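You operate a simulated robot arm through the tools that you are given. There is no shell and no other tool. Be economical: measure what you need, move in short steps, check, and stop when the job is done.

You run a simulated robot arm. Do the job below in one go: nothing can be reset, and whatever is moved stays where it is left.

Task
Clamp the loose tilt mirror upright and wipe the smudge off it.
Fine: tighten both knobs before you wipe; use the green cloth and put it back.

Only the result counts: the job must be done as asked and must still hold three seconds after the hand-in. Knocking over, shifting, dropping, spilling or breaking anything else fails it. Flat cloth is picked up by pressing the open fingertips on it (5 to 10 N) and closing them slowly along it; thin cloth reads only 2 to 8 mm in the jaws.

Robot
A 6-joint arm with a two-finger parallel gripper, fixed in place. Base frame: the origin is at the foot of the arm, x ahead of it, y to its left, z up; the work surface is at about z = 860. Units: mm, rad, N and s.
With the tool pointing down near the work surface it reaches from about 180 to 760 mm from the base axis. Its first joint turns from -2.897 to 2.897 rad. Payload 3.91 kg.
Tool frame: the origin (TCP) lies between the finger pads and is the grasp point; the fingertips stand 30 mm ahead of it; z points along the fingers, y is the line along which they close. The gripper opens to 110 mm. The fingers are 20 mm wide and 10 mm thick; the gripper's body (48 by 112 mm) begins 55 mm behind the TCP.
Orientation is that of the tool frame in the base frame, as [roll, pitch, yaw] about the fixed x, y, z axes, in that order (R = Rz(yaw) Ry(pitch) Rx(roll)). With the fingers straight down and closing along the base's y, the tool's x points along the base's -x, its y along +y and its z along -z.

Tools
- The arm moves only by the tool drive_tool. Its argument "series" is a list of rows, each a list of 7 numbers: the shift along the base's x, y, z in mm, then the turn, a rotation vector about the base's x, y, z in degrees, then the finger opening in mm, from 0 to 110. In form: [[tx, ty, tz, wx, wy, wz, claw], ...]. A call has 1 to 20 rows; each row is the pose to reach, as a shift and turn from the pose commanded when the call began. Rows are played at 5 a second. More than 50 mm and 0.15 rad between two rows, or a gripper value outside its range, and nothing of the call is played. A pose out of reach is approached as far as the arm can. The call stops where the force on the tool passes 40 N (or 10 N more than at its start, if that is more) or the arm is blocked; 0.2 s more then pass. The fingers move at their own pace (about 45 mm/s each) and stop on an object; they squeeze with about 22 N. The grip force told is the motor's: it shows also when the fingers shut on nothing. Time passes only in rows, and 0.2 s behind the last, so rows that repeat a pose let the fingers close. It gives the time, the measured TCP pose, the force on the tool (base axes), the opening and the grip force at its end, in the units of the frame above (readings bear some noise).
- Cameras (640 x 400 px; columns grow to the right, rows downward): "scene" is fixed at [219.7, 497.8, 1686.9]; the picture's right is [-0.68, -0.74, 0.00], its down [-0.43, 0.39, -0.81] and it looks along [0.60, -0.55, -0.58] (base axes); focal length 311 px, centre (320, 200). "wrist" rides on the gripper at [-36, 0, -57] in the tool frame; the picture's right is [0.00, -1.00, 0.00], its down [0.97, 0.00, -0.24] and it looks along [0.24, 0.00, 0.97] (tool axes); focal length 218 px, centre (320, 200). There is no depth. A picture from a camera that has moved, and an enlarged one, comes with that camera's place and axes in the base frame and with its lens.
- snapshot(camera): a new picture of that camera. The clock stands still meanwhile.
- slide_trunk(by): slides the trunk up (or, below 0, down) by that many mm; the arm rides with it, the base frame stays. It gives what a move gives, with no picture.
- inspect(camera, box): a new picture of the part [left, top, right, bottom] of that camera's present view, enlarged. The clock stands still meanwhile.
- job_done(): hands the job in; it is judged then, once.

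Go step by step. Nothing tells you positions but the pictures and the camera data: compare them with the known pose of the tool, close in by small moves and look again before you grip or let go. The budget is 120 turns and 64 pictures, counting those below and the enlarged ones. Unless the task says otherwise, let go and move clear before handing in, and close with one line.

The tools are called by a JSON object that holds its "fn" and its "kwargs". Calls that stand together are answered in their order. drive_tool: Moves the arm, as the interface text tells. Its arguments: {"type":"object","properties":{"series":{"type":"array","items":{"type":"array","items":{"type":"number"}}}},"required":["series"]} The other tools are called the same way: slide_trunk (by) slides the trunk up or down; snapshot (camera) takes a picture; inspect (camera, box) takes an enlarged picture of a part of a camera's view; job_done () hands the job in.

At the start:

```text
time: 0.0
ee_pos: [316.2, 72.3, 1387.2]
ee_rot: [-3.141, 0.003, -3.141]
contact_force: [-0.8, 0.1, -0.3]
width: 110.1
finger_force: 0.0
trunk travel left (down, up): [-554.0, 36.0]
```

scene: 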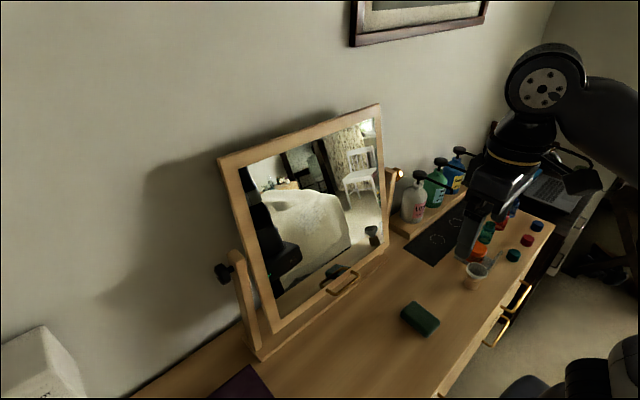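
wrist: 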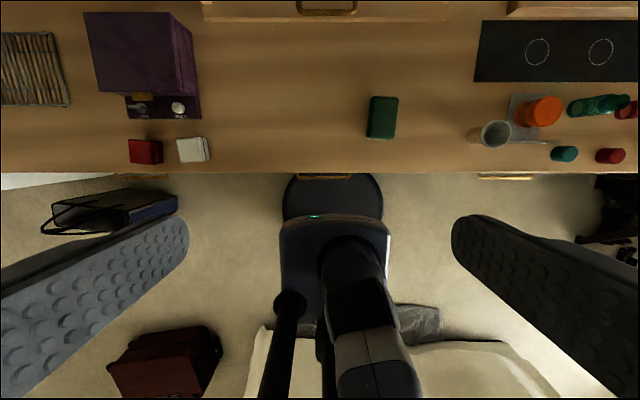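

The desk with the tilt mirror is ahead of me, and the green cloth looks to be near (422, -82). I'll look closer before moving.

{"fn": "inspect", "kwargs": {"camera": "scene", "box": [200, 90, 420, 370]}}

{"fn": "inspect", "kwargs": {"camera": "scene", "box": [360, 130, 580, 350]}}

{"fn": "inspect", "kwargs": {"camera": "wrist", "box": [320, 0, 640, 200]}}

{"fn": "inspect", "kwargs": {"camera": "wrist", "box": [0, 0, 320, 200]}}

```text
1.43 times, centred on (310, 230) of scene
camera zoom: at [219.7, 497.8, 1686.9], right [-0.68, -0.74, 0.0], down [-0.43, 0.39, -0.81], along [0.6, -0.55, -0.58], focal length 444 px, centre (334, 157)
```

zoom: 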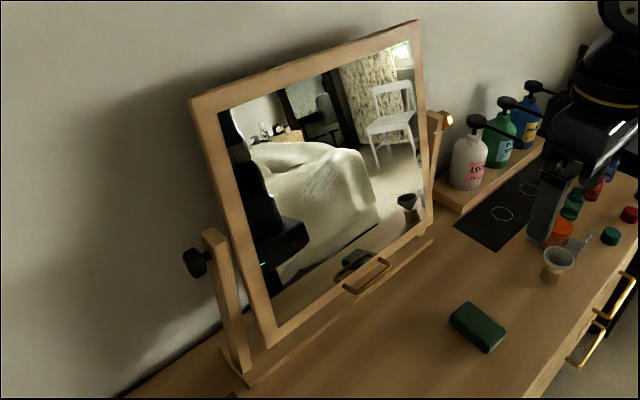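

```text
1.82 times, centred on (470, 240) of scene
camera zoom: at [219.7, 497.8, 1686.9], right [-0.68, -0.74, 0.0], down [-0.43, 0.39, -0.81], along [0.6, -0.55, -0.58], focal length 565 px, centre (47, 127)
```

zoom: 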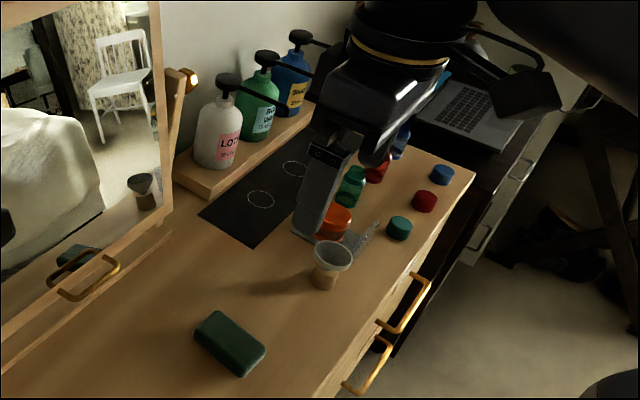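

```text
2.00 times, centred on (480, 100) of wrist
camera zoom: at [353.3, 72.1, 1443.6], right [0.0, -1.0, 0.0], down [-0.97, 0.0, 0.24], along [-0.24, 0.0, -0.97], focal length 436 px, centre (0, 400)
```

zoom: 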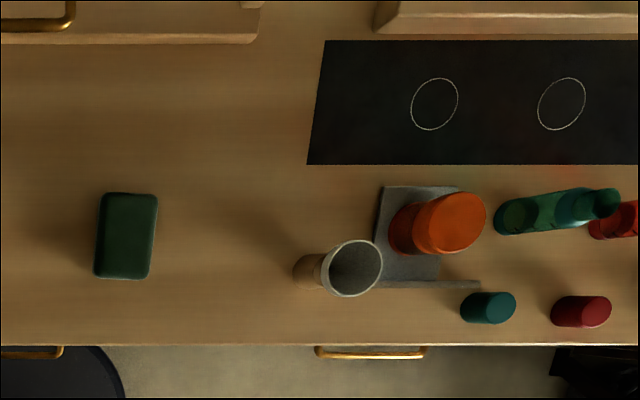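

```text
2.00 times, centred on (160, 100) of wrist
camera zoom: at [353.3, 72.1, 1443.6], right [0.0, -1.0, 0.0], down [-0.97, 0.0, 0.24], along [-0.24, 0.0, -0.97], focal length 436 px, centre (640, 400)
```

zoom: 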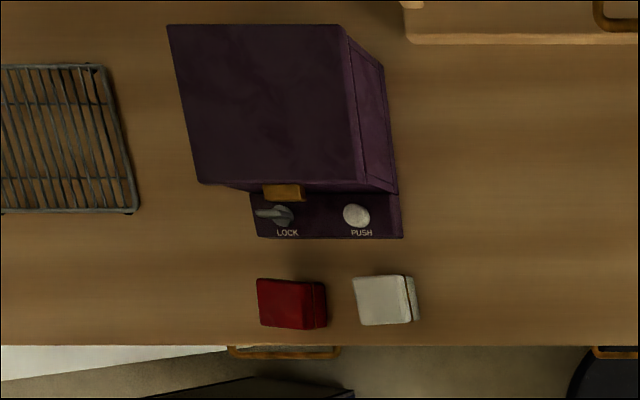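

The mirror spans y ≈ 310 to -210 with its pivot near (650, ·, 1215), and it leans back about 14°. I'll turn the tool to point forward for a closer look.

{"fn": "drive_tool", "kwargs": {"series": [[0, 0, 0, 0, -7.5, 0, 110], [0, 0, 0, 0, -15, 0, 110], [0, 0, 0, 0, -22.5, 0, 110], [0, 0, -10, 0, -30, 0, 110], [0, 0, -20, 0, -37.5, 0, 110], [0, 0, -30, 0, -45, 0, 110], [0, 0, -40, 0, -52.5, 0, 110], [0, 0, -50, 0, -60, 0, 60], [0, 0, -60, 0, -67.5, 0, 30], [0, 0, -70, 0, -75, 0, 0], [0, 0, -80, 0, -82.5, 0, 0], [0, 0, -90, 0, -90, 0, 0]]}}

{"fn": "snapshot", "kwargs": {"camera": "wrist"}}

{"fn": "snapshot", "kwargs": {"camera": "scene"}}

```text
time: 2.6
ee_pos: [317.8, 71.6, 1297.4]
ee_rot: [0.121, 1.566, 0.123]
contact_force: [-0.3, 0.5, 0.1]
width: 5.6
finger_force: 0.0
trunk travel left (down, up): [-554.0, 36.0]
```

```text
57 pictures are left
camera wrist: at [260.5, 71.9, 1332.4], right [0.0, -1.0, 0.0], down [-0.24, 0.0, -0.97], along [0.97, 0.0, -0.24], focal length 218 px, centre (320, 200)
```

wrist: 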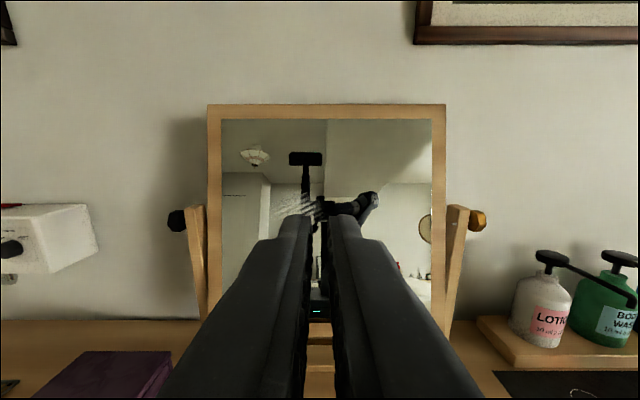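

```text
56 pictures are left
```

scene: 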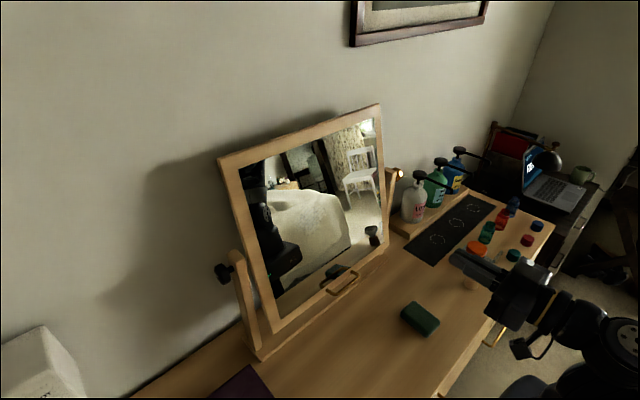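

The smudge shows near pixel (295, 207), with a knob outside each post. I'll enlarge them.

{"fn": "inspect", "kwargs": {"camera": "wrist", "box": [150, 190, 230, 240]}}

{"fn": "inspect", "kwargs": {"camera": "wrist", "box": [425, 190, 505, 240]}}

{"fn": "inspect", "kwargs": {"camera": "wrist", "box": [240, 160, 400, 260]}}

```text
8.00 times, centred on (190, 215) of wrist
camera zoom: at [260.5, 71.9, 1332.4], right [0.0, -1.0, 0.0], down [-0.24, 0.0, -0.97], along [0.97, 0.0, -0.24], focal length 1746 px, centre (1360, 80)
```

zoom: 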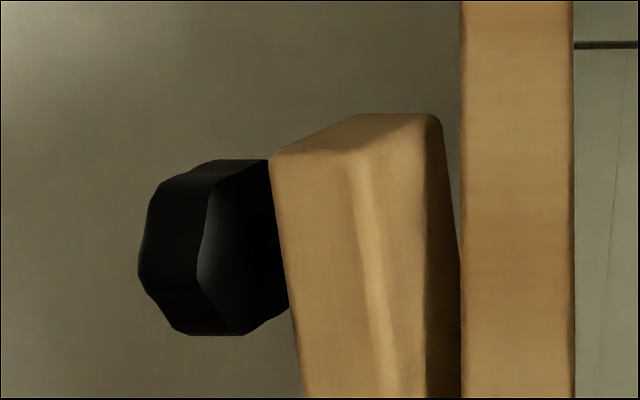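

```text
8.00 times, centred on (465, 215) of wrist
camera zoom: at [260.5, 71.9, 1332.4], right [0.0, -1.0, 0.0], down [-0.24, 0.0, -0.97], along [0.97, 0.0, -0.24], focal length 1746 px, centre (-840, 80)
```

zoom: 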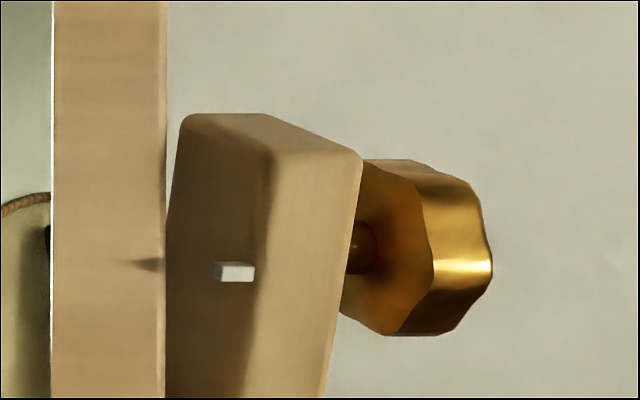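

```text
4.00 times, centred on (320, 210) of wrist
camera zoom: at [260.5, 71.9, 1332.4], right [0.0, -1.0, 0.0], down [-0.24, 0.0, -0.97], along [0.97, 0.0, -0.24], focal length 873 px, centre (320, 160)
```

zoom: 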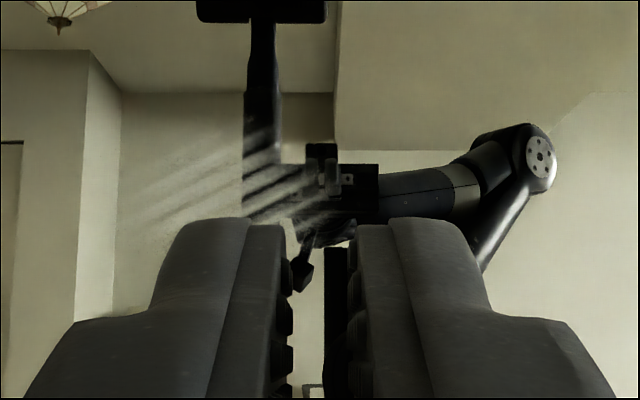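

The smudge is near the mirror centre; the knobs sit at about (678, 353, 1187) and (678, -248, 1187). Next I'll lower the tool and look at the handle and bottom rail.

{"fn": "drive_tool", "kwargs": {"series": [[0, 0, -40, 0, 0, 0, 0], [0, 0, -80, 0, 0, 0, 0], [0, 0, -120, 0, 0, 0, 0], [0, 20, -160, 0, 0, 0, 0], [0, 50, -200, 0, 0, 0, 0], [0, 80, -240, 0, 0, 0, 0], [30, 80, -250, 0, 0, 0, 0]]}}

{"fn": "snapshot", "kwargs": {"camera": "wrist"}}

```text
time: 4.2
ee_pos: [353.6, 177.4, 1094.2]
ee_rot: [-1.62, 1.566, -1.621]
contact_force: [0.1, 0.7, -0.5]
width: 0.0
finger_force: 22.1
out of reach, approached as far as the arm can: row 5, 6, 7
trunk travel left (down, up): [-554.0, 36.0]
```

```text
52 pictures are left
camera wrist: at [296.8, 178.1, 1129.0], right [0.0, -1.0, 0.0], down [-0.24, 0.0, -0.97], along [0.97, 0.0, -0.24], focal length 218 px, centre (320, 200)
```

wrist: 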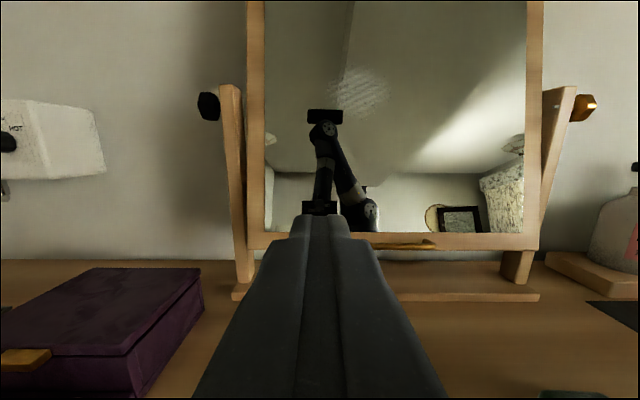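

The low pose was at the arm's limit, so the shoulder sits too high. I'll lower the trunk and check.

{"fn": "slide_trunk", "kwargs": {"by": -100}}

{"fn": "drive_tool", "kwargs": {"series": [[0, 0, 0, 0, 0, 0, 0], [0, 0, 20, 0, 0, 0, 0]]}}

{"fn": "inspect", "kwargs": {"camera": "wrist", "box": [200, 60, 640, 335]}}

```text
time: 5.5
ee_pos: [354.6, 178.8, 993.9]
ee_rot: [-1.454, 1.568, -1.457]
contact_force: [-0.7, -0.6, 0.1]
width: 0.0
finger_force: 22.1
trunk travel left (down, up): [-454.0, 136.0]
```

```text
time: 6.1
ee_pos: [353.6, 177.7, 1011.6]
ee_rot: [-1.612, 1.568, -1.614]
contact_force: [0.2, -0.3, -0.5]
width: 0.2
finger_force: 22.2
trunk travel left (down, up): [-454.0, 136.0]
```

```text
1.45 times, centred on (420, 198) of wrist
camera zoom: at [296.3, 178.5, 1047.9], right [0.0, -1.0, 0.0], down [-0.24, 0.0, -0.97], along [0.97, 0.0, -0.24], focal length 318 px, centre (174, 204)
```

zoom: 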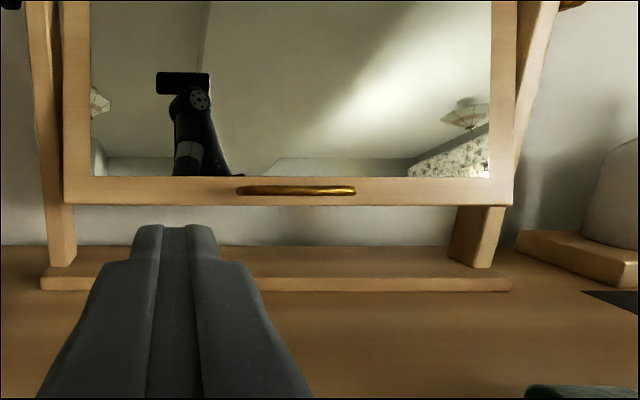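

Commanded pose follows the measured one. The bottom rail runs z ≈ 969–998 at x ≈ 606, so I'll push it backward at y ≈ 178 with closed fingers, approaching slowly.

{"fn": "drive_tool", "kwargs": {"series": [[40, 0, -10, 0, 0, 0, 0], [80, 0, -20, 0, 0, 0, 0], [120, 0, -26, 0, 0, 0, 0], [160, 0, -26, 0, 0, 0, 0], [190, 0, -26, 0, 0, 0, 0], [200, 0, -26, 0, 0, 0, 0], [210, 0, -26, 0, 0, 0, 0], [215, 0, -26, 0, 0, 0, 0], [220, 0, -26, 0, 0, 0, 0]]}}

{"fn": "snapshot", "kwargs": {"camera": "wrist"}}

{"fn": "snapshot", "kwargs": {"camera": "scene"}}

```text
time: 8.1
ee_pos: [573.4, 179.4, 987.9]
ee_rot: [-1.719, 1.566, -1.719]
contact_force: [0.3, 0.5, 0.0]
width: 0.0
finger_force: 22.1
trunk travel left (down, up): [-454.0, 136.0]
```

```text
50 pictures are left
camera wrist: at [516.7, 178.1, 1023.0], right [0.0, -1.0, 0.0], down [-0.24, 0.0, -0.97], along [0.97, 0.0, -0.24], focal length 218 px, centre (320, 200)
```

wrist: 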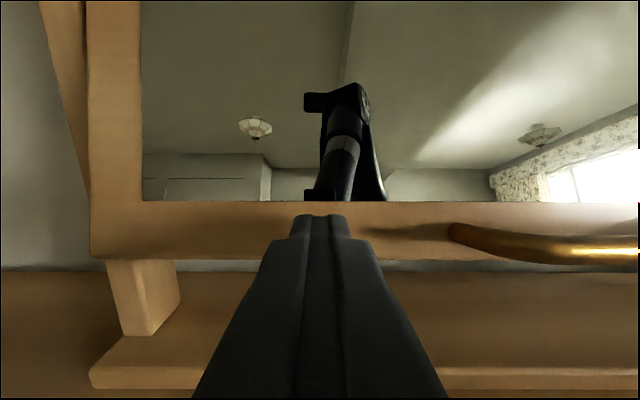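

```text
49 pictures are left
```

scene: 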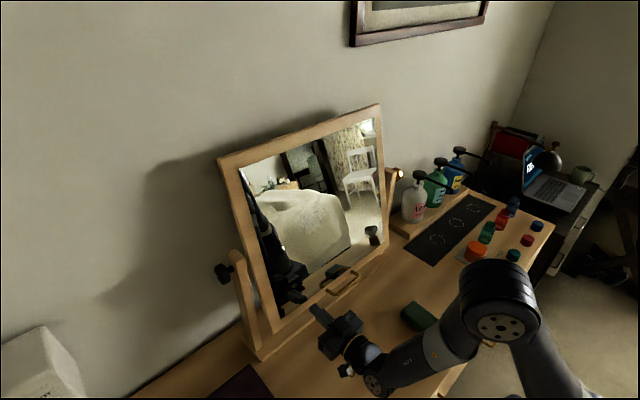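

The rail front is around x ≈ 612 and there's no contact yet. I'll keep pushing in small steps.

{"fn": "drive_tool", "kwargs": {"series": [[4, 0, 0, 0, 0, 0, 0], [8, 0, 0, 0, 0, 0, 0], [12, 0, 0, 0, 0, 0, 0], [16, 0, 0, 0, 0, 0, 0], [20, 0, 0, 0, 0, 0, 0]]}}

{"fn": "snapshot", "kwargs": {"camera": "wrist"}}

```text
time: 9.3
ee_pos: [592.9, 177.4, 986.5]
ee_rot: [-1.527, 1.568, -1.528]
contact_force: [-1.2, 0.6, -1.1]
width: 0.1
finger_force: 21.7
trunk travel left (down, up): [-454.0, 136.0]
```

```text
48 pictures are left
camera wrist: at [536.1, 177.7, 1022.7], right [0.0, -1.0, 0.0], down [-0.24, 0.0, -0.97], along [0.97, 0.0, -0.24], focal length 218 px, centre (320, 200)
```

wrist: 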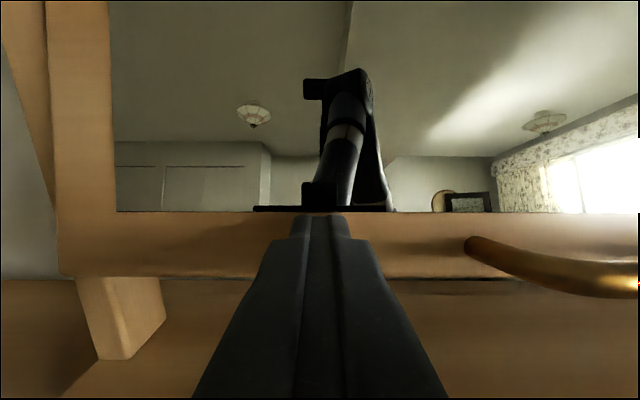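

Contact is light, so the mirror is loose. I'll push about 20 mm more.

{"fn": "drive_tool", "kwargs": {"series": [[4, 0, 0, 0, 0, 0, 0], [8, 0, 0, 0, 0, 0, 0], [12, 0, 0, 0, 0, 0, 0], [16, 0, 0, 0, 0, 0, 0], [20, 0, 0, 0, 0, 0, 0], [24, 0, 0, 0, 0, 0, 0]]}}

{"fn": "snapshot", "kwargs": {"camera": "wrist"}}

{"fn": "inspect", "kwargs": {"camera": "scene", "box": [200, 90, 420, 370]}}

```text
time: 10.7
ee_pos: [618.1, 176.3, 987.6]
ee_rot: [-1.279, 1.567, -1.28]
contact_force: [-0.7, -0.9, -0.1]
width: 0.2
finger_force: 22.1
trunk travel left (down, up): [-454.0, 136.0]
```

```text
47 pictures are left
camera wrist: at [560.2, 177.5, 1023.5], right [0.0, -1.0, 0.0], down [-0.24, 0.0, -0.97], along [0.97, 0.0, -0.24], focal length 218 px, centre (320, 200)
```

wrist: 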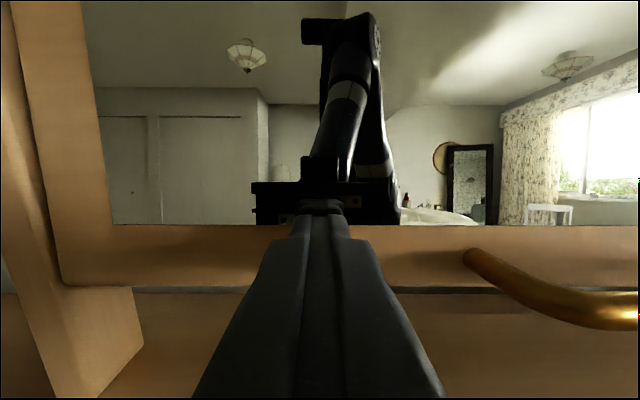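

```text
1.43 times, centred on (310, 230) of scene
camera zoom: at [219.7, 497.8, 1686.9], right [-0.68, -0.74, 0.0], down [-0.43, 0.39, -0.81], along [0.6, -0.55, -0.58], focal length 444 px, centre (334, 157)
```

zoom: 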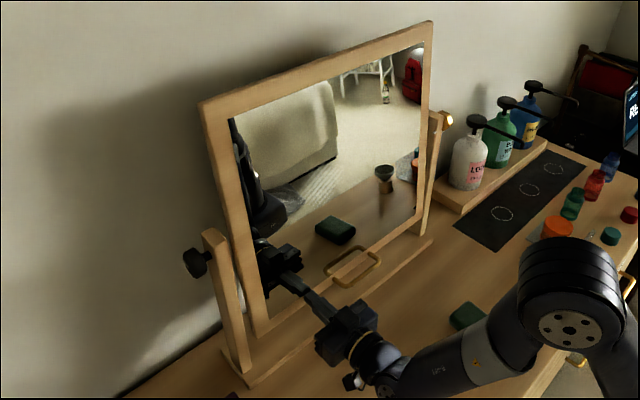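

The mirror follows and is now about 7° back. I'll push 20 mm more and check again.

{"fn": "drive_tool", "kwargs": {"series": [[4, 0, 0, 0, 0, 0, 0], [8, 0, 0, 0, 0, 0, 0], [12, 0, 0, 0, 0, 0, 0], [16, 0, 0, 0, 0, 0, 0], [20, 0, 0, 0, 0, 0, 0]]}}

{"fn": "snapshot", "kwargs": {"camera": "wrist"}}

{"fn": "inspect", "kwargs": {"camera": "scene", "box": [200, 90, 420, 370]}}

```text
time: 11.9
ee_pos: [636.8, 177.3, 988.1]
ee_rot: [-1.408, 1.567, -1.411]
contact_force: [1.2, 0.5, 0.6]
width: 0.0
finger_force: 22.7
trunk travel left (down, up): [-454.0, 136.0]
```

```text
45 pictures are left
camera wrist: at [580.5, 177.3, 1023.4], right [0.0, -1.0, 0.0], down [-0.24, 0.0, -0.97], along [0.97, 0.0, -0.24], focal length 218 px, centre (320, 200)
```

wrist: 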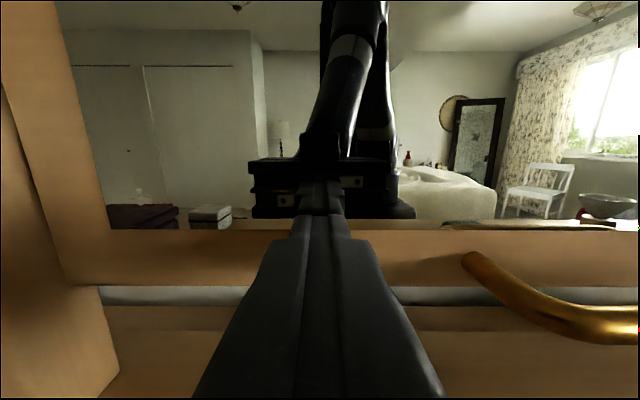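

```text
1.43 times, centred on (310, 230) of scene
camera zoom: at [219.7, 497.8, 1686.9], right [-0.68, -0.74, 0.0], down [-0.43, 0.39, -0.81], along [0.6, -0.55, -0.58], focal length 444 px, centre (334, 157)
```

zoom: 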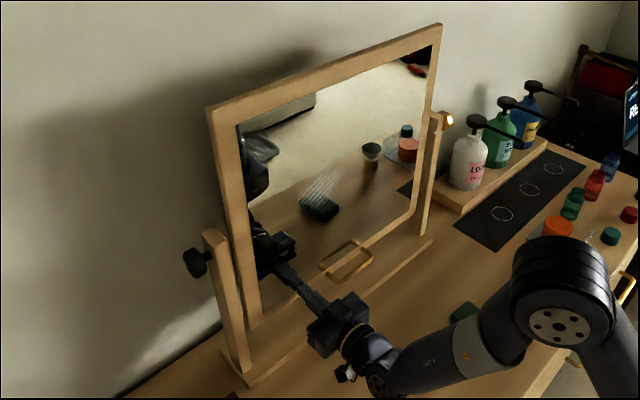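

The mirror looks nearly upright. I'll use the verticals in the reflection as a more precise check.

{"fn": "inspect", "kwargs": {"camera": "wrist", "box": [70, 40, 310, 190]}}

{"fn": "inspect", "kwargs": {"camera": "wrist", "box": [400, 40, 640, 190]}}

```text
2.67 times, centred on (190, 115) of wrist
camera zoom: at [580.5, 177.3, 1023.4], right [0.0, -1.0, 0.0], down [-0.24, 0.0, -0.97], along [0.97, 0.0, -0.24], focal length 582 px, centre (667, 427)
```

zoom: 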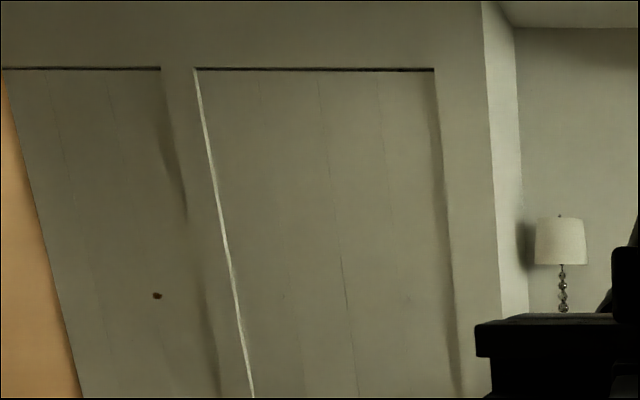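

```text
2.67 times, centred on (520, 115) of wrist
camera zoom: at [580.5, 177.3, 1023.4], right [0.0, -1.0, 0.0], down [-0.24, 0.0, -0.97], along [0.97, 0.0, -0.24], focal length 582 px, centre (-213, 427)
```

zoom: 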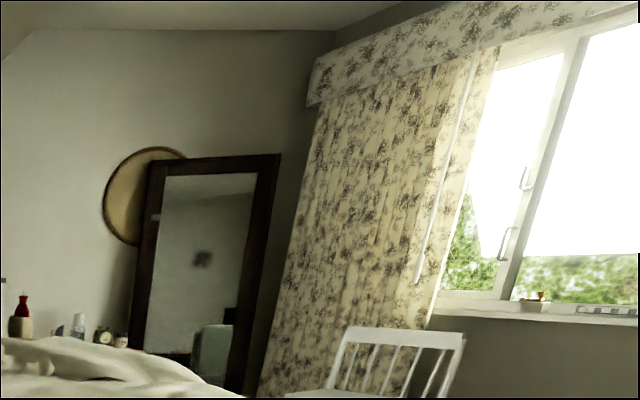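

The reflected verticals match an upright mirror to within about 0.3°. I'll back off and see whether it stays.

{"fn": "drive_tool", "kwargs": {"series": [[-5, 0, 0, 0, 0, 0, 0], [-20, 0, 0, 0, 0, 0, 0], [-60, 0, 0, 0, 0, 0, 0], [-100, 0, 0, 0, 0, 0, 0], [-140, 0, 20, 0, 0, 0, 0], [-140, 0, 60, 0, 0, 0, 0], [-140, 0, 100, 0, 0, 0, 0], [-140, 20, 140, 0, 0, 0, 0], [-140, 40, 180, 0, 0, 0, 0], [-140, 40, 180, 0, 0, 0, 0]]}}

{"fn": "snapshot", "kwargs": {"camera": "wrist"}}

{"fn": "inspect", "kwargs": {"camera": "scene", "box": [200, 90, 420, 370]}}

```text
time: 14.1
ee_pos: [497.0, 220.6, 1169.3]
ee_rot: [-1.537, 1.568, -1.539]
contact_force: [-0.6, 0.2, 0.2]
width: 0.0
finger_force: 22.1
trunk travel left (down, up): [-454.0, 136.0]
```

```text
41 pictures are left
camera wrist: at [439.5, 220.8, 1203.8], right [0.0, -1.0, 0.0], down [-0.24, 0.0, -0.97], along [0.97, 0.0, -0.24], focal length 218 px, centre (320, 200)
```

wrist: 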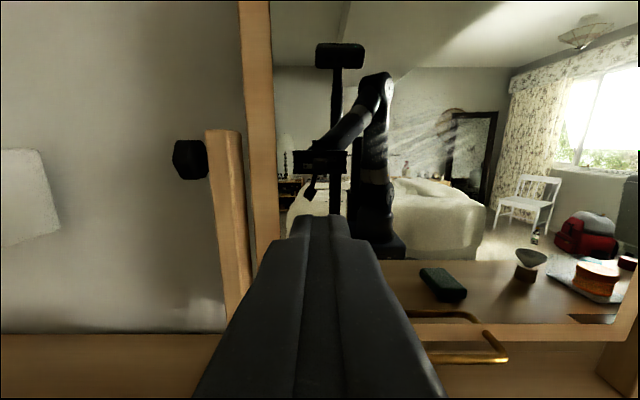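

```text
1.43 times, centred on (310, 230) of scene
camera zoom: at [219.7, 497.8, 1686.9], right [-0.68, -0.74, 0.0], down [-0.43, 0.39, -0.81], along [0.6, -0.55, -0.58], focal length 444 px, centre (334, 157)
```

zoom: 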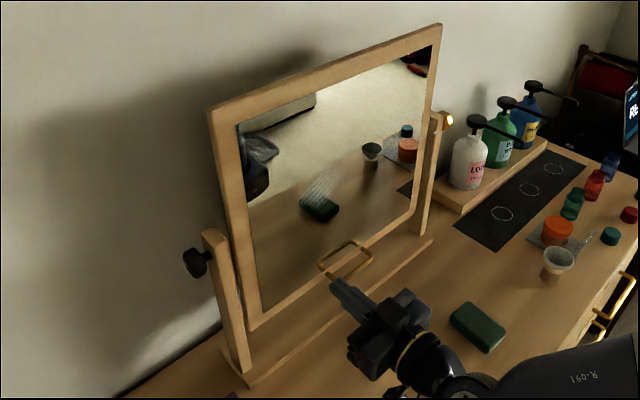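

The mirror stays in place. Now I'll roll the gripper so its fingers close vertically, and move in front of the left knob.

{"fn": "drive_tool", "kwargs": {"series": [[0, 20, 5, -7.5, 0, 0, 0], [0, 40, 10, -15, 0, 0, 10], [0, 60, 15, -22.5, 0, 0, 20], [0, 80, 20, -30, 0, 0, 30], [0, 100, 20, -37.5, 0, 0, 40], [0, 110, 20, -45, 0, 0, 50], [0, 120, 20, -52.5, 0, 0, 60], [0, 130, 20, -60, 0, 0, 70], [0, 137, 20, -67.5, 0, 0, 80], [0, 137, 20, -75, 0, 0, 80], [0, 137, 20, -82.5, 0, 0, 80], [0, 137, 20, -90, 0, 0, 80]]}}

{"fn": "snapshot", "kwargs": {"camera": "wrist"}}

{"fn": "snapshot", "kwargs": {"camera": "scene"}}

```text
time: 16.7
ee_pos: [497.0, 355.3, 1189.5]
ee_rot: [-1.57, -0.005, -1.57]
contact_force: [0.4, -0.3, -0.3]
width: 79.8
finger_force: 0.1
trunk travel left (down, up): [-454.0, 136.0]
```

```text
39 pictures are left
camera wrist: at [440.8, 391.2, 1187.4], right [0.0, 0.01, 1.0], down [-0.24, -0.97, 0.01], along [0.97, -0.24, 0.0], focal length 218 px, centre (320, 200)
```

wrist: 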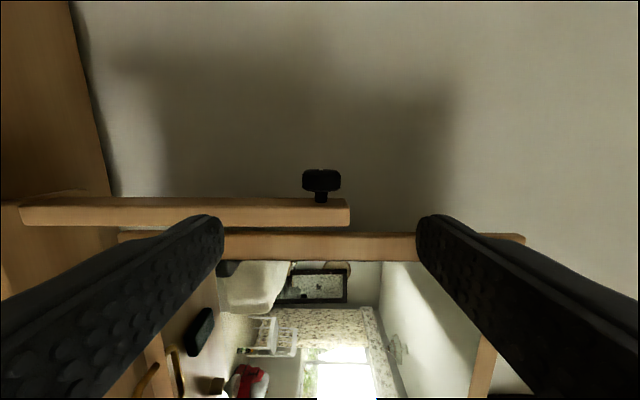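

```text
38 pictures are left
```

scene: 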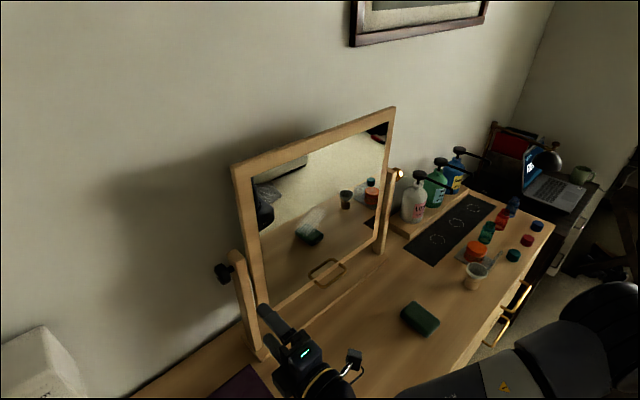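

The knob is about 41 mm across and 20 mm thick at (672, 355, 1189), standing about 10 mm off the post. I'll come in from above at 50° so I can tighten clockwise as seen from outside, sweeping the gripper downward.

{"fn": "drive_tool", "kwargs": {"series": [[0, 1, 20, 0, 7, 0, 70], [0, 2, 40, 0, 14, 0, 70], [0, 4, 70, 0, 21, 0, 70], [20, 5, 80, 0, 28, 0, 70], [50, 5, 80, 0, 35, 0, 70], [80, 5, 80, 0, 42, 0, 70], [111, 5, 76, 0, 50, 0, 70]]}}

{"fn": "snapshot", "kwargs": {"camera": "wrist"}}

```text
time: 18.3
ee_pos: [608.5, 359.6, 1261.5]
ee_rot: [-2.445, -0.003, -1.568]
contact_force: [-0.2, 0.1, 0.1]
width: 70.3
finger_force: 0.1
trunk travel left (down, up): [-454.0, 136.0]
```

```text
37 pictures are left
camera wrist: at [572.2, 395.8, 1304.6], right [0.77, 0.0, 0.64], down [-0.15, -0.97, 0.19], along [0.62, -0.24, -0.74], focal length 218 px, centre (320, 200)
```

wrist: 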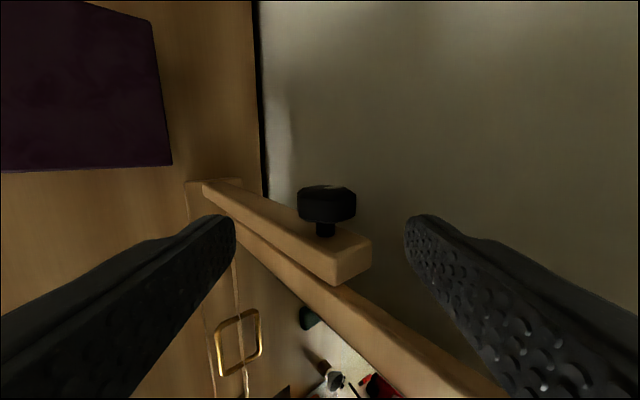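

The knob is centred between the fingers at about (672, 356, 1191). I'll advance along the tool axis and close on it.

{"fn": "drive_tool", "kwargs": {"series": [[16, 0, -18, 0, 0, 0, 70], [32, 0, -35, 0, 0, 0, 70], [48, 0, -53, 0, 0, 0, 70], [63, 0, -70, 0, 0, 0, 70], [63, 0, -70, 0, 0, 0, 55], [63, 0, -70, 0, 0, 0, 45], [63, 0, -70, 0, 0, 0, 35], [63, 0, -70, 0, 0, 0, 25], [63, 0, -70, 0, 0, 0, 25]]}}

{"fn": "snapshot", "kwargs": {"camera": "wrist"}}

```text
time: 20.3
ee_pos: [672.3, 358.7, 1193.9]
ee_rot: [-2.442, -0.002, -1.57]
contact_force: [-1.1, -1.0, -4.2]
width: 41.2
finger_force: 45.1
trunk travel left (down, up): [-454.0, 136.0]
```

```text
36 pictures are left
camera wrist: at [634.7, 395.8, 1236.1], right [0.77, 0.0, 0.64], down [-0.15, -0.97, 0.19], along [0.62, -0.24, -0.74], focal length 218 px, centre (320, 200)
```

wrist: 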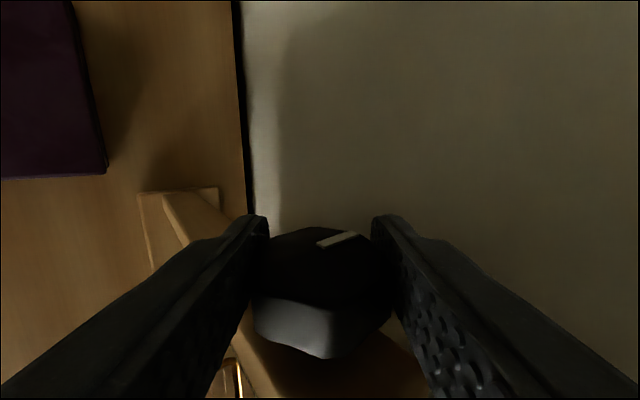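

The knob is gripped at 41 mm and its face carries a white pointer. I'll turn it clockwise as seen from outside, in small steps.

{"fn": "drive_tool", "kwargs": {"series": [[0, 0, 0, 0, -5, 0, 25], [0, 0, 0, 0, -10, 0, 25], [0, 0, 0, 0, -15, 0, 25], [0, 0, 0, 0, -20, 0, 25], [0, 0, 0, 0, -25, 0, 25], [0, 0, 0, 0, -30, 0, 25]]}}

{"fn": "snapshot", "kwargs": {"camera": "wrist"}}

```text
time: 21.7
ee_pos: [669.8, 360.0, 1191.4]
ee_rot: [-1.922, -0.004, -1.571]
contact_force: [-24.9, -6.5, -23.8]
width: 41.1
finger_force: 45.2
trunk travel left (down, up): [-454.0, 136.0]
```

```text
35 pictures are left
camera wrist: at [616.5, 396.2, 1210.3], right [0.34, 0.0, 0.94], down [-0.23, -0.97, 0.09], along [0.91, -0.24, -0.33], focal length 218 px, centre (320, 200)
```

wrist: 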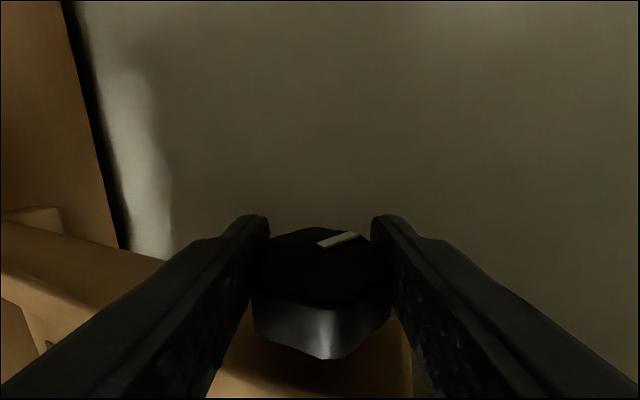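

The knob turned with the gripper. The side load suggests its axis lies slightly ahead of the TCP, so I'll correct for that and read the force.

{"fn": "drive_tool", "kwargs": {"series": [[-1.5, 0, -2, 0, 0, 0, 25], [-1.5, 0, -2, 0, 0, 0, 25]]}}

```text
time: 22.3
ee_pos: [670.8, 360.6, 1190.7]
ee_rot: [-1.92, -0.002, -1.57]
contact_force: [-13.8, -3.5, -19.4]
width: 41.3
finger_force: 45.0
trunk travel left (down, up): [-454.0, 136.0]
```

{"fn": "drive_tool", "kwargs": {"series": [[-1.5, 0, -3, 0, 0, 0, 25], [-1.5, 0, -3, 0, 0, 0, 25]]}}

```text
time: 22.9
ee_pos: [669.2, 360.6, 1191.8]
ee_rot: [-1.915, -0.002, -1.568]
contact_force: [3.1, 1.3, -0.6]
width: 41.1
finger_force: 45.2
trunk travel left (down, up): [-454.0, 136.0]
```

The load is gone, so the axis is about 11 mm ahead of the TCP. I'll continue the turn about that point.

{"fn": "drive_tool", "kwargs": {"series": [[-0.3, 0, -0.9, 0, -5, 0, 25], [-0.5, 0, -1.85, 0, -10, 0, 25], [-0.6, 0, -2.8, 0, -15, 0, 25], [-0.66, 0, -3.8, 0, -20, 0, 25], [-0.6, 0, -4.7, 0, -25, 0, 25], [-0.5, 0, -5.7, 0, -30, 0, 25], [-0.3, 0, -6.6, 0, -35, 0, 25]]}}

{"fn": "snapshot", "kwargs": {"camera": "wrist"}}

```text
time: 24.1
ee_pos: [670.1, 360.8, 1188.8]
ee_rot: [-1.505, -0.002, -1.572]
contact_force: [10.3, 3.6, 5.1]
width: 41.2
finger_force: 45.5
trunk travel left (down, up): [-454.0, 136.0]
stopped in row 5: the force on the tool passed its limit (the readings are from after the stop); the commanded pose is now the measured one
```

```text
34 pictures are left
camera wrist: at [612.7, 396.4, 1185.2], right [-0.06, 0.0, 1.0], down [-0.24, -0.97, -0.01], along [0.97, -0.24, 0.06], focal length 218 px, centre (320, 200)
```

wrist: 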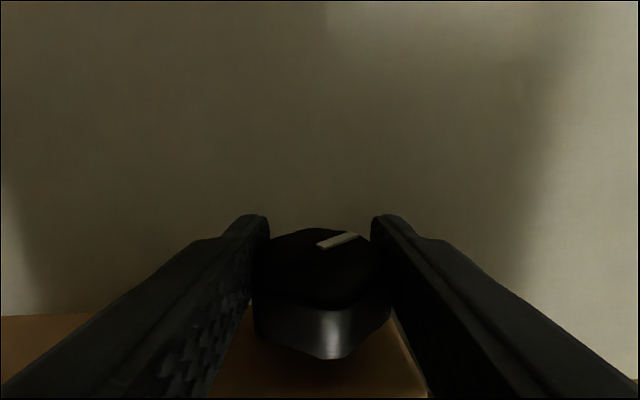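

{"fn": "inspect", "kwargs": {"camera": "wrist", "box": [230, 200, 420, 370]}}

{"fn": "inspect", "kwargs": {"camera": "scene", "box": [180, 220, 340, 320]}}

```text
2.35 times, centred on (325, 285) of wrist
camera zoom: at [612.7, 396.4, 1185.2], right [-0.06, 0.0, 1.0], down [-0.24, -0.97, -0.01], along [0.97, -0.24, 0.06], focal length 514 px, centre (308, 0)
```

zoom: 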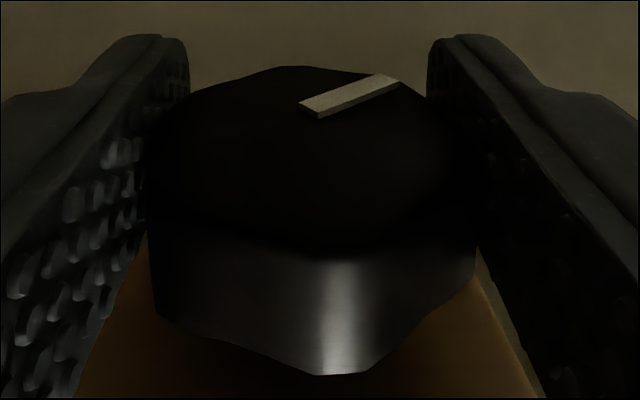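

```text
4.00 times, centred on (260, 270) of scene
camera zoom: at [219.7, 497.8, 1686.9], right [-0.68, -0.74, 0.0], down [-0.43, 0.39, -0.81], along [0.6, -0.55, -0.58], focal length 1243 px, centre (560, -80)
```

zoom: 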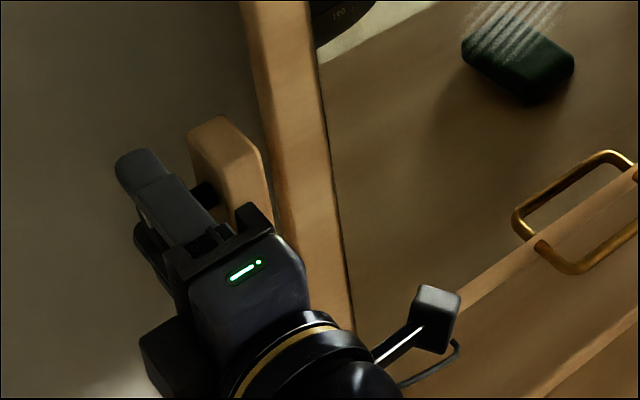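

The pointer still moved with the grip, so that may be the end stop or just side load. I'll try a little further with a refined centre.

{"fn": "drive_tool", "kwargs": {"series": [[0, 0, 0, 0, 0, 0, 25], [0, 0, -0.4, 0, -3, 0, 25], [0.1, 0, -0.7, 0, -6, 0, 25], [0.2, 0, -1.1, 0, -9, 0, 25]]}}

```text
time: 25.1
ee_pos: [669.4, 360.6, 1189.5]
ee_rot: [-1.348, 0.001, -1.572]
contact_force: [15.4, 6.9, 11.8]
width: 41.1
finger_force: 44.7
trunk travel left (down, up): [-454.0, 136.0]
```

About 63° turned so far and it still moves. I'll release, back off and regrip from above, this time with the TCP on the true axis at about (676, 1190).

{"fn": "drive_tool", "kwargs": {"series": [[0, 0, 0, 0, 0, 0, 50], [0, 0, 0, 0, 0, 0, 70], [-30, 0, -7, 0, 0, 0, 70], [-60, 0, -14, 0, 0, 0, 70], [-93, 0, -21, 0, 0, 0, 70], [-93, 0, 0, 0, 7, 0, 70], [-93, 0, 20, 0, 14, 0, 70], [-90, 0, 35, 0, 21, 0, 70], [-85, 0, 50, 0, 28, 0, 70], [-80, 0, 60, 0, 35, 0, 70], [-74, 0, 68, 0, 42, 0, 70], [-67, 0, 72, 0, 49, 0, 70], [-60, 0, 74, 0, 56, 0, 70], [-54, 0, 74, 0, 63, 0, 70]]}}

{"fn": "snapshot", "kwargs": {"camera": "wrist"}}

```text
time: 28.1
ee_pos: [613.9, 360.3, 1262.8]
ee_rot: [-2.453, -0.001, -1.569]
contact_force: [-0.1, 0.0, -0.3]
width: 70.1
finger_force: 0.0
trunk travel left (down, up): [-454.0, 136.0]
```

```text
31 pictures are left
camera wrist: at [577.8, 396.1, 1305.6], right [0.77, 0.0, 0.64], down [-0.15, -0.97, 0.19], along [0.62, -0.24, -0.75], focal length 218 px, centre (320, 200)
```

wrist: 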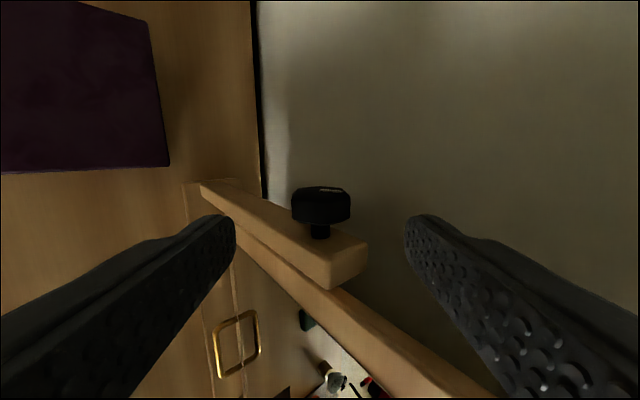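

The knob is centred. I'll advance, grip and turn again.

{"fn": "drive_tool", "kwargs": {"series": [[16, 0, -19, 0, 0, 0, 70], [32, 0, -38, 0, 0, 0, 70], [48, 0, -57, 0, 0, 0, 70], [61, 0, -73, 0, 0, 0, 70], [61, 0, -73, 0, 0, 0, 55], [61, 0, -73, 0, 0, 0, 45], [61, 0, -73, 0, 0, 0, 35], [61, 0, -73, 0, 0, 0, 25], [61, 0, -73, 0, 0, 0, 25], [61, 0, -73, 0, -6, 0, 25], [61, 0, -73, 0, -12, 0, 25], [61, 0, -73, 0, -18, 0, 25], [61, 0, -73, 0, -24, 0, 25], [61, 0, -73, 0, -30, 0, 25]]}}

{"fn": "snapshot", "kwargs": {"camera": "wrist"}}

```text
time: 31.1
ee_pos: [674.8, 359.3, 1188.8]
ee_rot: [-1.925, 0.002, -1.57]
contact_force: [-6.9, -4.7, -4.7]
width: 41.4
finger_force: 44.8
trunk travel left (down, up): [-454.0, 136.0]
```

```text
30 pictures are left
camera wrist: at [621.9, 395.6, 1208.7], right [0.35, 0.0, 0.94], down [-0.23, -0.97, 0.08], along [0.91, -0.24, -0.34], focal length 218 px, centre (320, 200)
```

wrist: 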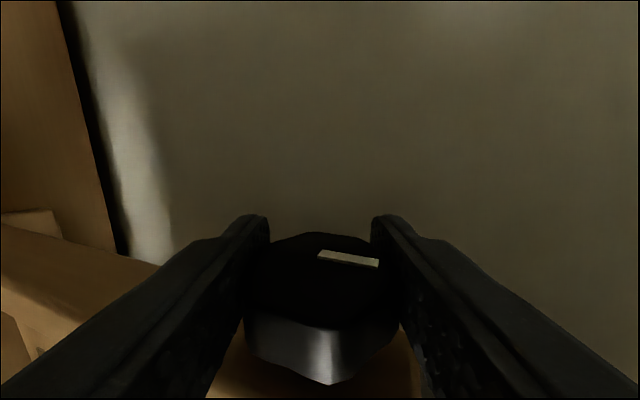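

Load is low with this centre. I'll continue the turn.

{"fn": "drive_tool", "kwargs": {"series": [[-0.3, 0, -0.3, 0, -5, 0, 25], [-0.4, 0, -0.5, 0, -10, 0, 25], [-0.5, 0, -0.8, 0, -15, 0, 25], [-0.5, 0, -1, 0, -20, 0, 25], [-0.5, 0, -1.2, 0, -25, 0, 25], [-0.5, 0, -1.4, 0, -30, 0, 25], [-0.5, 0, -1.5, 0, -34, 0, 25]]}}

{"fn": "snapshot", "kwargs": {"camera": "wrist"}}

```text
time: 32.7
ee_pos: [674.3, 361.3, 1190.6]
ee_rot: [-1.329, 0.0, -1.571]
contact_force: [6.0, 9.4, 15.1]
width: 41.6
finger_force: 24.4
trunk travel left (down, up): [-454.0, 136.0]
```

```text
29 pictures are left
camera wrist: at [619.6, 397.3, 1175.7], right [-0.24, 0.0, 0.97], down [-0.23, -0.97, -0.06], along [0.94, -0.24, 0.23], focal length 218 px, centre (320, 200)
```

wrist: 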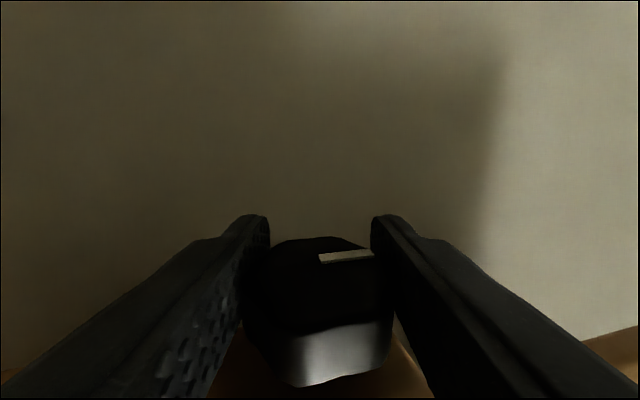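

The pointer now slips relative to the fingers and points about straight up, so the knob seems to have reached its stop. I'll release, back off and look.

{"fn": "drive_tool", "kwargs": {"series": [[0, 0, 0, 0, 0, 0, 50], [0, 0, 0, 0, 0, 0, 70], [-30, 0, -7, 0, 0, 0, 70], [-60, 20, -10, 0, 0, 0, 70], [-80, 50, -10, 0, 3, 0, 70], [-90, 70, 0, 0, 8, 0, 70]]}}

{"fn": "snapshot", "kwargs": {"camera": "wrist"}}

```text
time: 34.1
ee_pos: [583.0, 431.1, 1187.2]
ee_rot: [-1.472, 0.0, -1.573]
contact_force: [-0.2, 0.7, -1.2]
width: 69.8
finger_force: 0.0
trunk travel left (down, up): [-454.0, 136.0]
```

```text
28 pictures are left
camera wrist: at [526.2, 466.9, 1180.2], right [-0.1, 0.0, 1.0], down [-0.24, -0.97, -0.02], along [0.97, -0.24, 0.09], focal length 218 px, centre (320, 200)
```

wrist: 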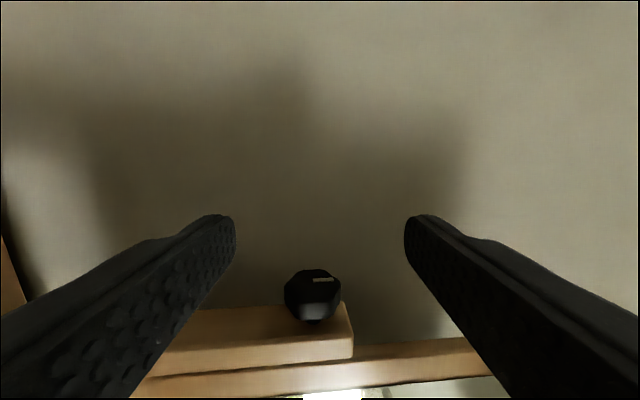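

I'll regrip once more to confirm the stop.

{"fn": "drive_tool", "kwargs": {"series": [[-10, -10, 20, 0, 7, 0, 70], [-10, -20, 40, 0, 14, 0, 70], [0, -30, 55, 0, 21, 0, 70], [5, -40, 65, 0, 28, 0, 70], [10, -50, 70, 0, 35, 0, 70], [20, -60, 74, 0, 42, 0, 70], [25, -70, 76, 0, 49, 0, 70], [31, -71, 76, 0, 55.6, 0, 70], [47, -71, 57, 0, 55.6, 0, 70], [63, -71, 38, 0, 55.6, 0, 70], [79, -71, 19, 0, 55.6, 0, 70], [92, -71, 3, 0, 55.6, 0, 70], [92, -71, 3, 0, 55.6, 0, 55], [92, -71, 3, 0, 55.6, 0, 45], [92, -71, 3, 0, 55.6, 0, 35], [92, -71, 3, 0, 55.6, 0, 25], [92, -71, 3, 0, 55.6, 0, 25]]}}

{"fn": "snapshot", "kwargs": {"camera": "wrist"}}

```text
time: 37.7
ee_pos: [673.4, 359.8, 1190.6]
ee_rot: [-2.45, -0.002, -1.571]
contact_force: [-20.8, -5.9, -19.4]
width: 41.3
finger_force: 45.0
trunk travel left (down, up): [-454.0, 136.0]
```

```text
27 pictures are left
camera wrist: at [637.8, 395.9, 1233.0], right [0.77, 0.0, 0.64], down [-0.15, -0.97, 0.19], along [0.62, -0.24, -0.75], focal length 218 px, centre (320, 200)
```

wrist: 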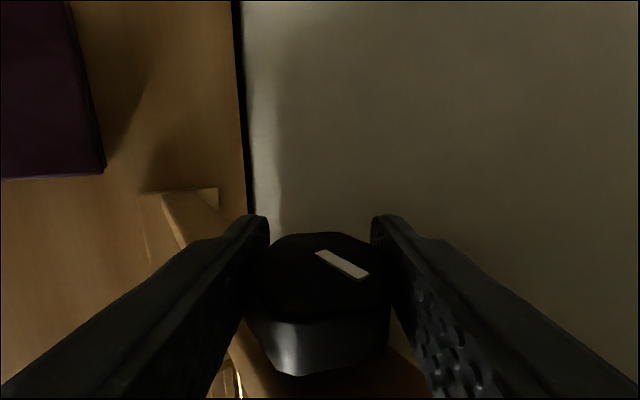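

{"fn": "drive_tool", "kwargs": {"series": [[-1, 0, -1, 0, 0, 0, 25], [-2, 0, -2, 0, 0, 0, 25], [-2, 0, -2, 0, -5, 0, 25], [-2, 0, -2, 0, -10, 0, 25], [-2, 0, -2, 0, -15, 0, 25], [-2, 0, -2, 0, -20, 0, 25]]}}

{"fn": "snapshot", "kwargs": {"camera": "wrist"}}

```text
time: 39.1
ee_pos: [674.6, 361.3, 1189.3]
ee_rot: [-2.09, -0.002, -1.569]
contact_force: [-4.6, 4.6, -3.7]
width: 41.2
finger_force: 44.9
trunk travel left (down, up): [-454.0, 136.0]
```

```text
26 pictures are left
camera wrist: at [625.1, 396.6, 1217.3], right [0.5, 0.0, 0.87], down [-0.21, -0.97, 0.12], along [0.84, -0.24, -0.48], focal length 218 px, centre (320, 200)
```

wrist: 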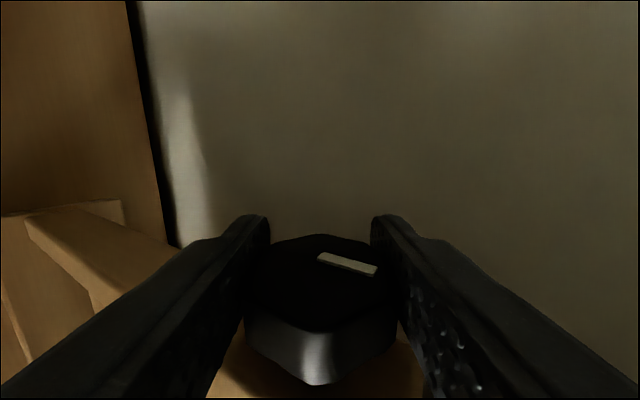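

The fingers slip around a knob that no longer moves, so the left knob is tight. I'll release and head for the right knob.

{"fn": "drive_tool", "kwargs": {"series": [[0, 0, 0, 0, 0, 0, 50], [0, 0, 0, 0, 0, 0, 70], [-30, 0, 17, 0, 0, 0, 70], [-60, 0, 34, 0, 0, 0, 70], [-95, 0, 50, 0, 0, 0, 70], [-130, 0, 40, 0, -7.5, 0, 70], [-150, 0, 30, 0, -15, 0, 70], [-170, 0, 20, 0, -22.5, 0, 70], [-180, -30, 10, 0, -30, 0, 70]]}}

{"fn": "drive_tool", "kwargs": {"series": [[0, -20, 0, 8, 0, 0, 70], [0, -50, 0, 16, 0, 0, 70], [0, -80, 0, 24, 0, 0, 70], [0, -110, 0, 32, 0, 0, 70], [0, -140, 0, 40, 0, 0, 70], [0, -170, 0, 48, 0, 0, 70], [0, -200, 0, 56, 0, 0, 70], [0, -230, 0, 64, 0, 0, 70], [0, -260, 0, 72, 0, 0, 70], [0, -290, 0, 80, 0, 0, 70], [0, -320, 0, 88, 0, 0, 70]]}}

```text
time: 41.1
ee_pos: [496.0, 331.7, 1199.1]
ee_rot: [-1.569, -0.001, -1.571]
contact_force: [0.7, -0.1, 0.8]
width: 69.9
finger_force: 0.0
trunk travel left (down, up): [-454.0, 136.0]
```

```text
time: 43.5
ee_pos: [491.6, 25.1, 1202.2]
ee_rot: [-1.632, 1.537, -1.64]
contact_force: [0.8, 0.5, -0.8]
width: 70.0
finger_force: 0.1
out of reach, approached as far as the arm can: row 11
trunk travel left (down, up): [-454.0, 136.0]
```

Row 11 was just beyond a limit. I'll try translating without more roll.

{"fn": "drive_tool", "kwargs": {"series": [[-10, -30, 0, 0, 0, 0, 70], [-10, -60, 0, 0, 0, 0, 70], [-10, -100, 0, 0, 0, 0, 70]]}}

{"fn": "snapshot", "kwargs": {"camera": "scene"}}

```text
time: 44.3
ee_pos: [482.5, 21.6, 1208.7]
ee_rot: [-1.623, 1.533, -1.633]
contact_force: [0.3, 0.0, 0.0]
width: 69.8
finger_force: 0.0
out of reach, approached as far as the arm can: row 1, 2, 3
trunk travel left (down, up): [-454.0, 136.0]
```

```text
25 pictures are left
```

scene: 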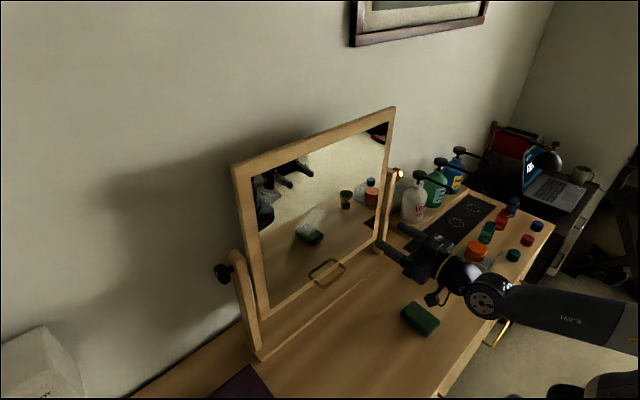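

The arm seems stuck at a wrist singularity, with the forearm in line with the tool. I'll tilt the tool down, cross to the right side, and then level it again.

{"fn": "drive_tool", "kwargs": {"series": [[0, 30, 0, 0, 7.5, 0, 70], [-10, 50, 10, 0, 15, 0, 70], [-20, 50, 20, 0, 22.5, 0, 70], [-30, 50, 30, 0, 30, 0, 70], [-40, 50, 40, 0, 37.5, 0, 70], [-40, 50, 40, 0, 45, 0, 70], [-40, 50, 40, 0, 52.5, 0, 70], [-40, 50, 40, 0, 60, 0, 70], [-40, 20, 40, 0, 60, 0, 70], [-40, -15, 40, 0, 60, 0, 70], [-40, -50, 40, 0, 60, 0, 70], [-40, -85, 40, 0, 60, 0, 70], [-40, -120, 40, 0, 60, 0, 70], [-40, -155, 40, 0, 60, 0, 70], [-40, -190, 40, 0, 60, 0, 70], [-40, -225, 40, 0, 60, 0, 70], [-40, -255, 40, 0, 60, 0, 70], [-40, -275, 40, 0, 60, 0, 70]]}}

```text
time: 48.1
ee_pos: [444.6, -253.0, 1249.0]
ee_rot: [-3.119, 0.521, -3.102]
contact_force: [0.5, 0.0, -0.4]
width: 69.9
finger_force: 0.0
out of reach, approached as far as the arm can: row 2, 3
trunk travel left (down, up): [-454.0, 136.0]
```

Crossing worked. Now I'll level the tool, then roll it so the camera is on the outer side.

{"fn": "drive_tool", "kwargs": {"series": [[0, 0, 0, 0, -7.5, 0, 70], [0, 0, -10, 0, -15, 0, 70], [0, 0, -20, 0, -22.5, 0, 70], [0, 0, -30, 0, -30, 0, 70], [0, 0, -40, 0, -37.5, 0, 70], [0, 0, -50, 0, -45, 0, 70], [0, 0, -60, 0, -52.5, 0, 70], [0, 0, -60, 0, -59, 0, 70]]}}

{"fn": "drive_tool", "kwargs": {"series": [[0, 0, 0, 8, 0, 0, 70], [0, 0, 0, 16, 0, 0, 70], [0, 0, 0, 24, 0, 0, 70], [0, 0, 0, 32, 0, 0, 70], [0, 0, 0, 40, 0, 0, 70], [0, 0, 0, 48, 0, 0, 70], [0, 0, 0, 56, 0, 0, 70], [0, 0, 0, 64, 0, 0, 70], [0, 0, 0, 72, 0, 0, 70], [0, 0, 0, 80, 0, 0, 70], [0, 0, 0, 88, 0, 0, 70]]}}

{"fn": "snapshot", "kwargs": {"camera": "wrist"}}

```text
time: 49.9
ee_pos: [444.2, -253.2, 1189.8]
ee_rot: [-2.01, 1.53, -2.007]
contact_force: [-0.7, 0.3, 0.5]
width: 70.1
finger_force: 0.0
trunk travel left (down, up): [-454.0, 136.0]
```

```text
time: 52.3
ee_pos: [444.1, -252.8, 1188.7]
ee_rot: [1.573, 0.068, 1.589]
contact_force: [0.5, -0.1, 0.1]
width: 69.8
finger_force: 0.0
trunk travel left (down, up): [-454.0, 136.0]
```

```text
24 pictures are left
camera wrist: at [388.0, -290.7, 1191.1], right [0.0, -0.07, -1.0], down [-0.26, 0.96, -0.07], along [0.97, 0.26, -0.02], focal length 218 px, centre (320, 200)
```

wrist: 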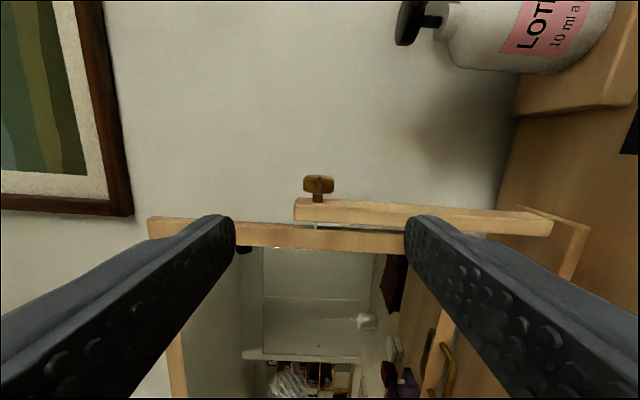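

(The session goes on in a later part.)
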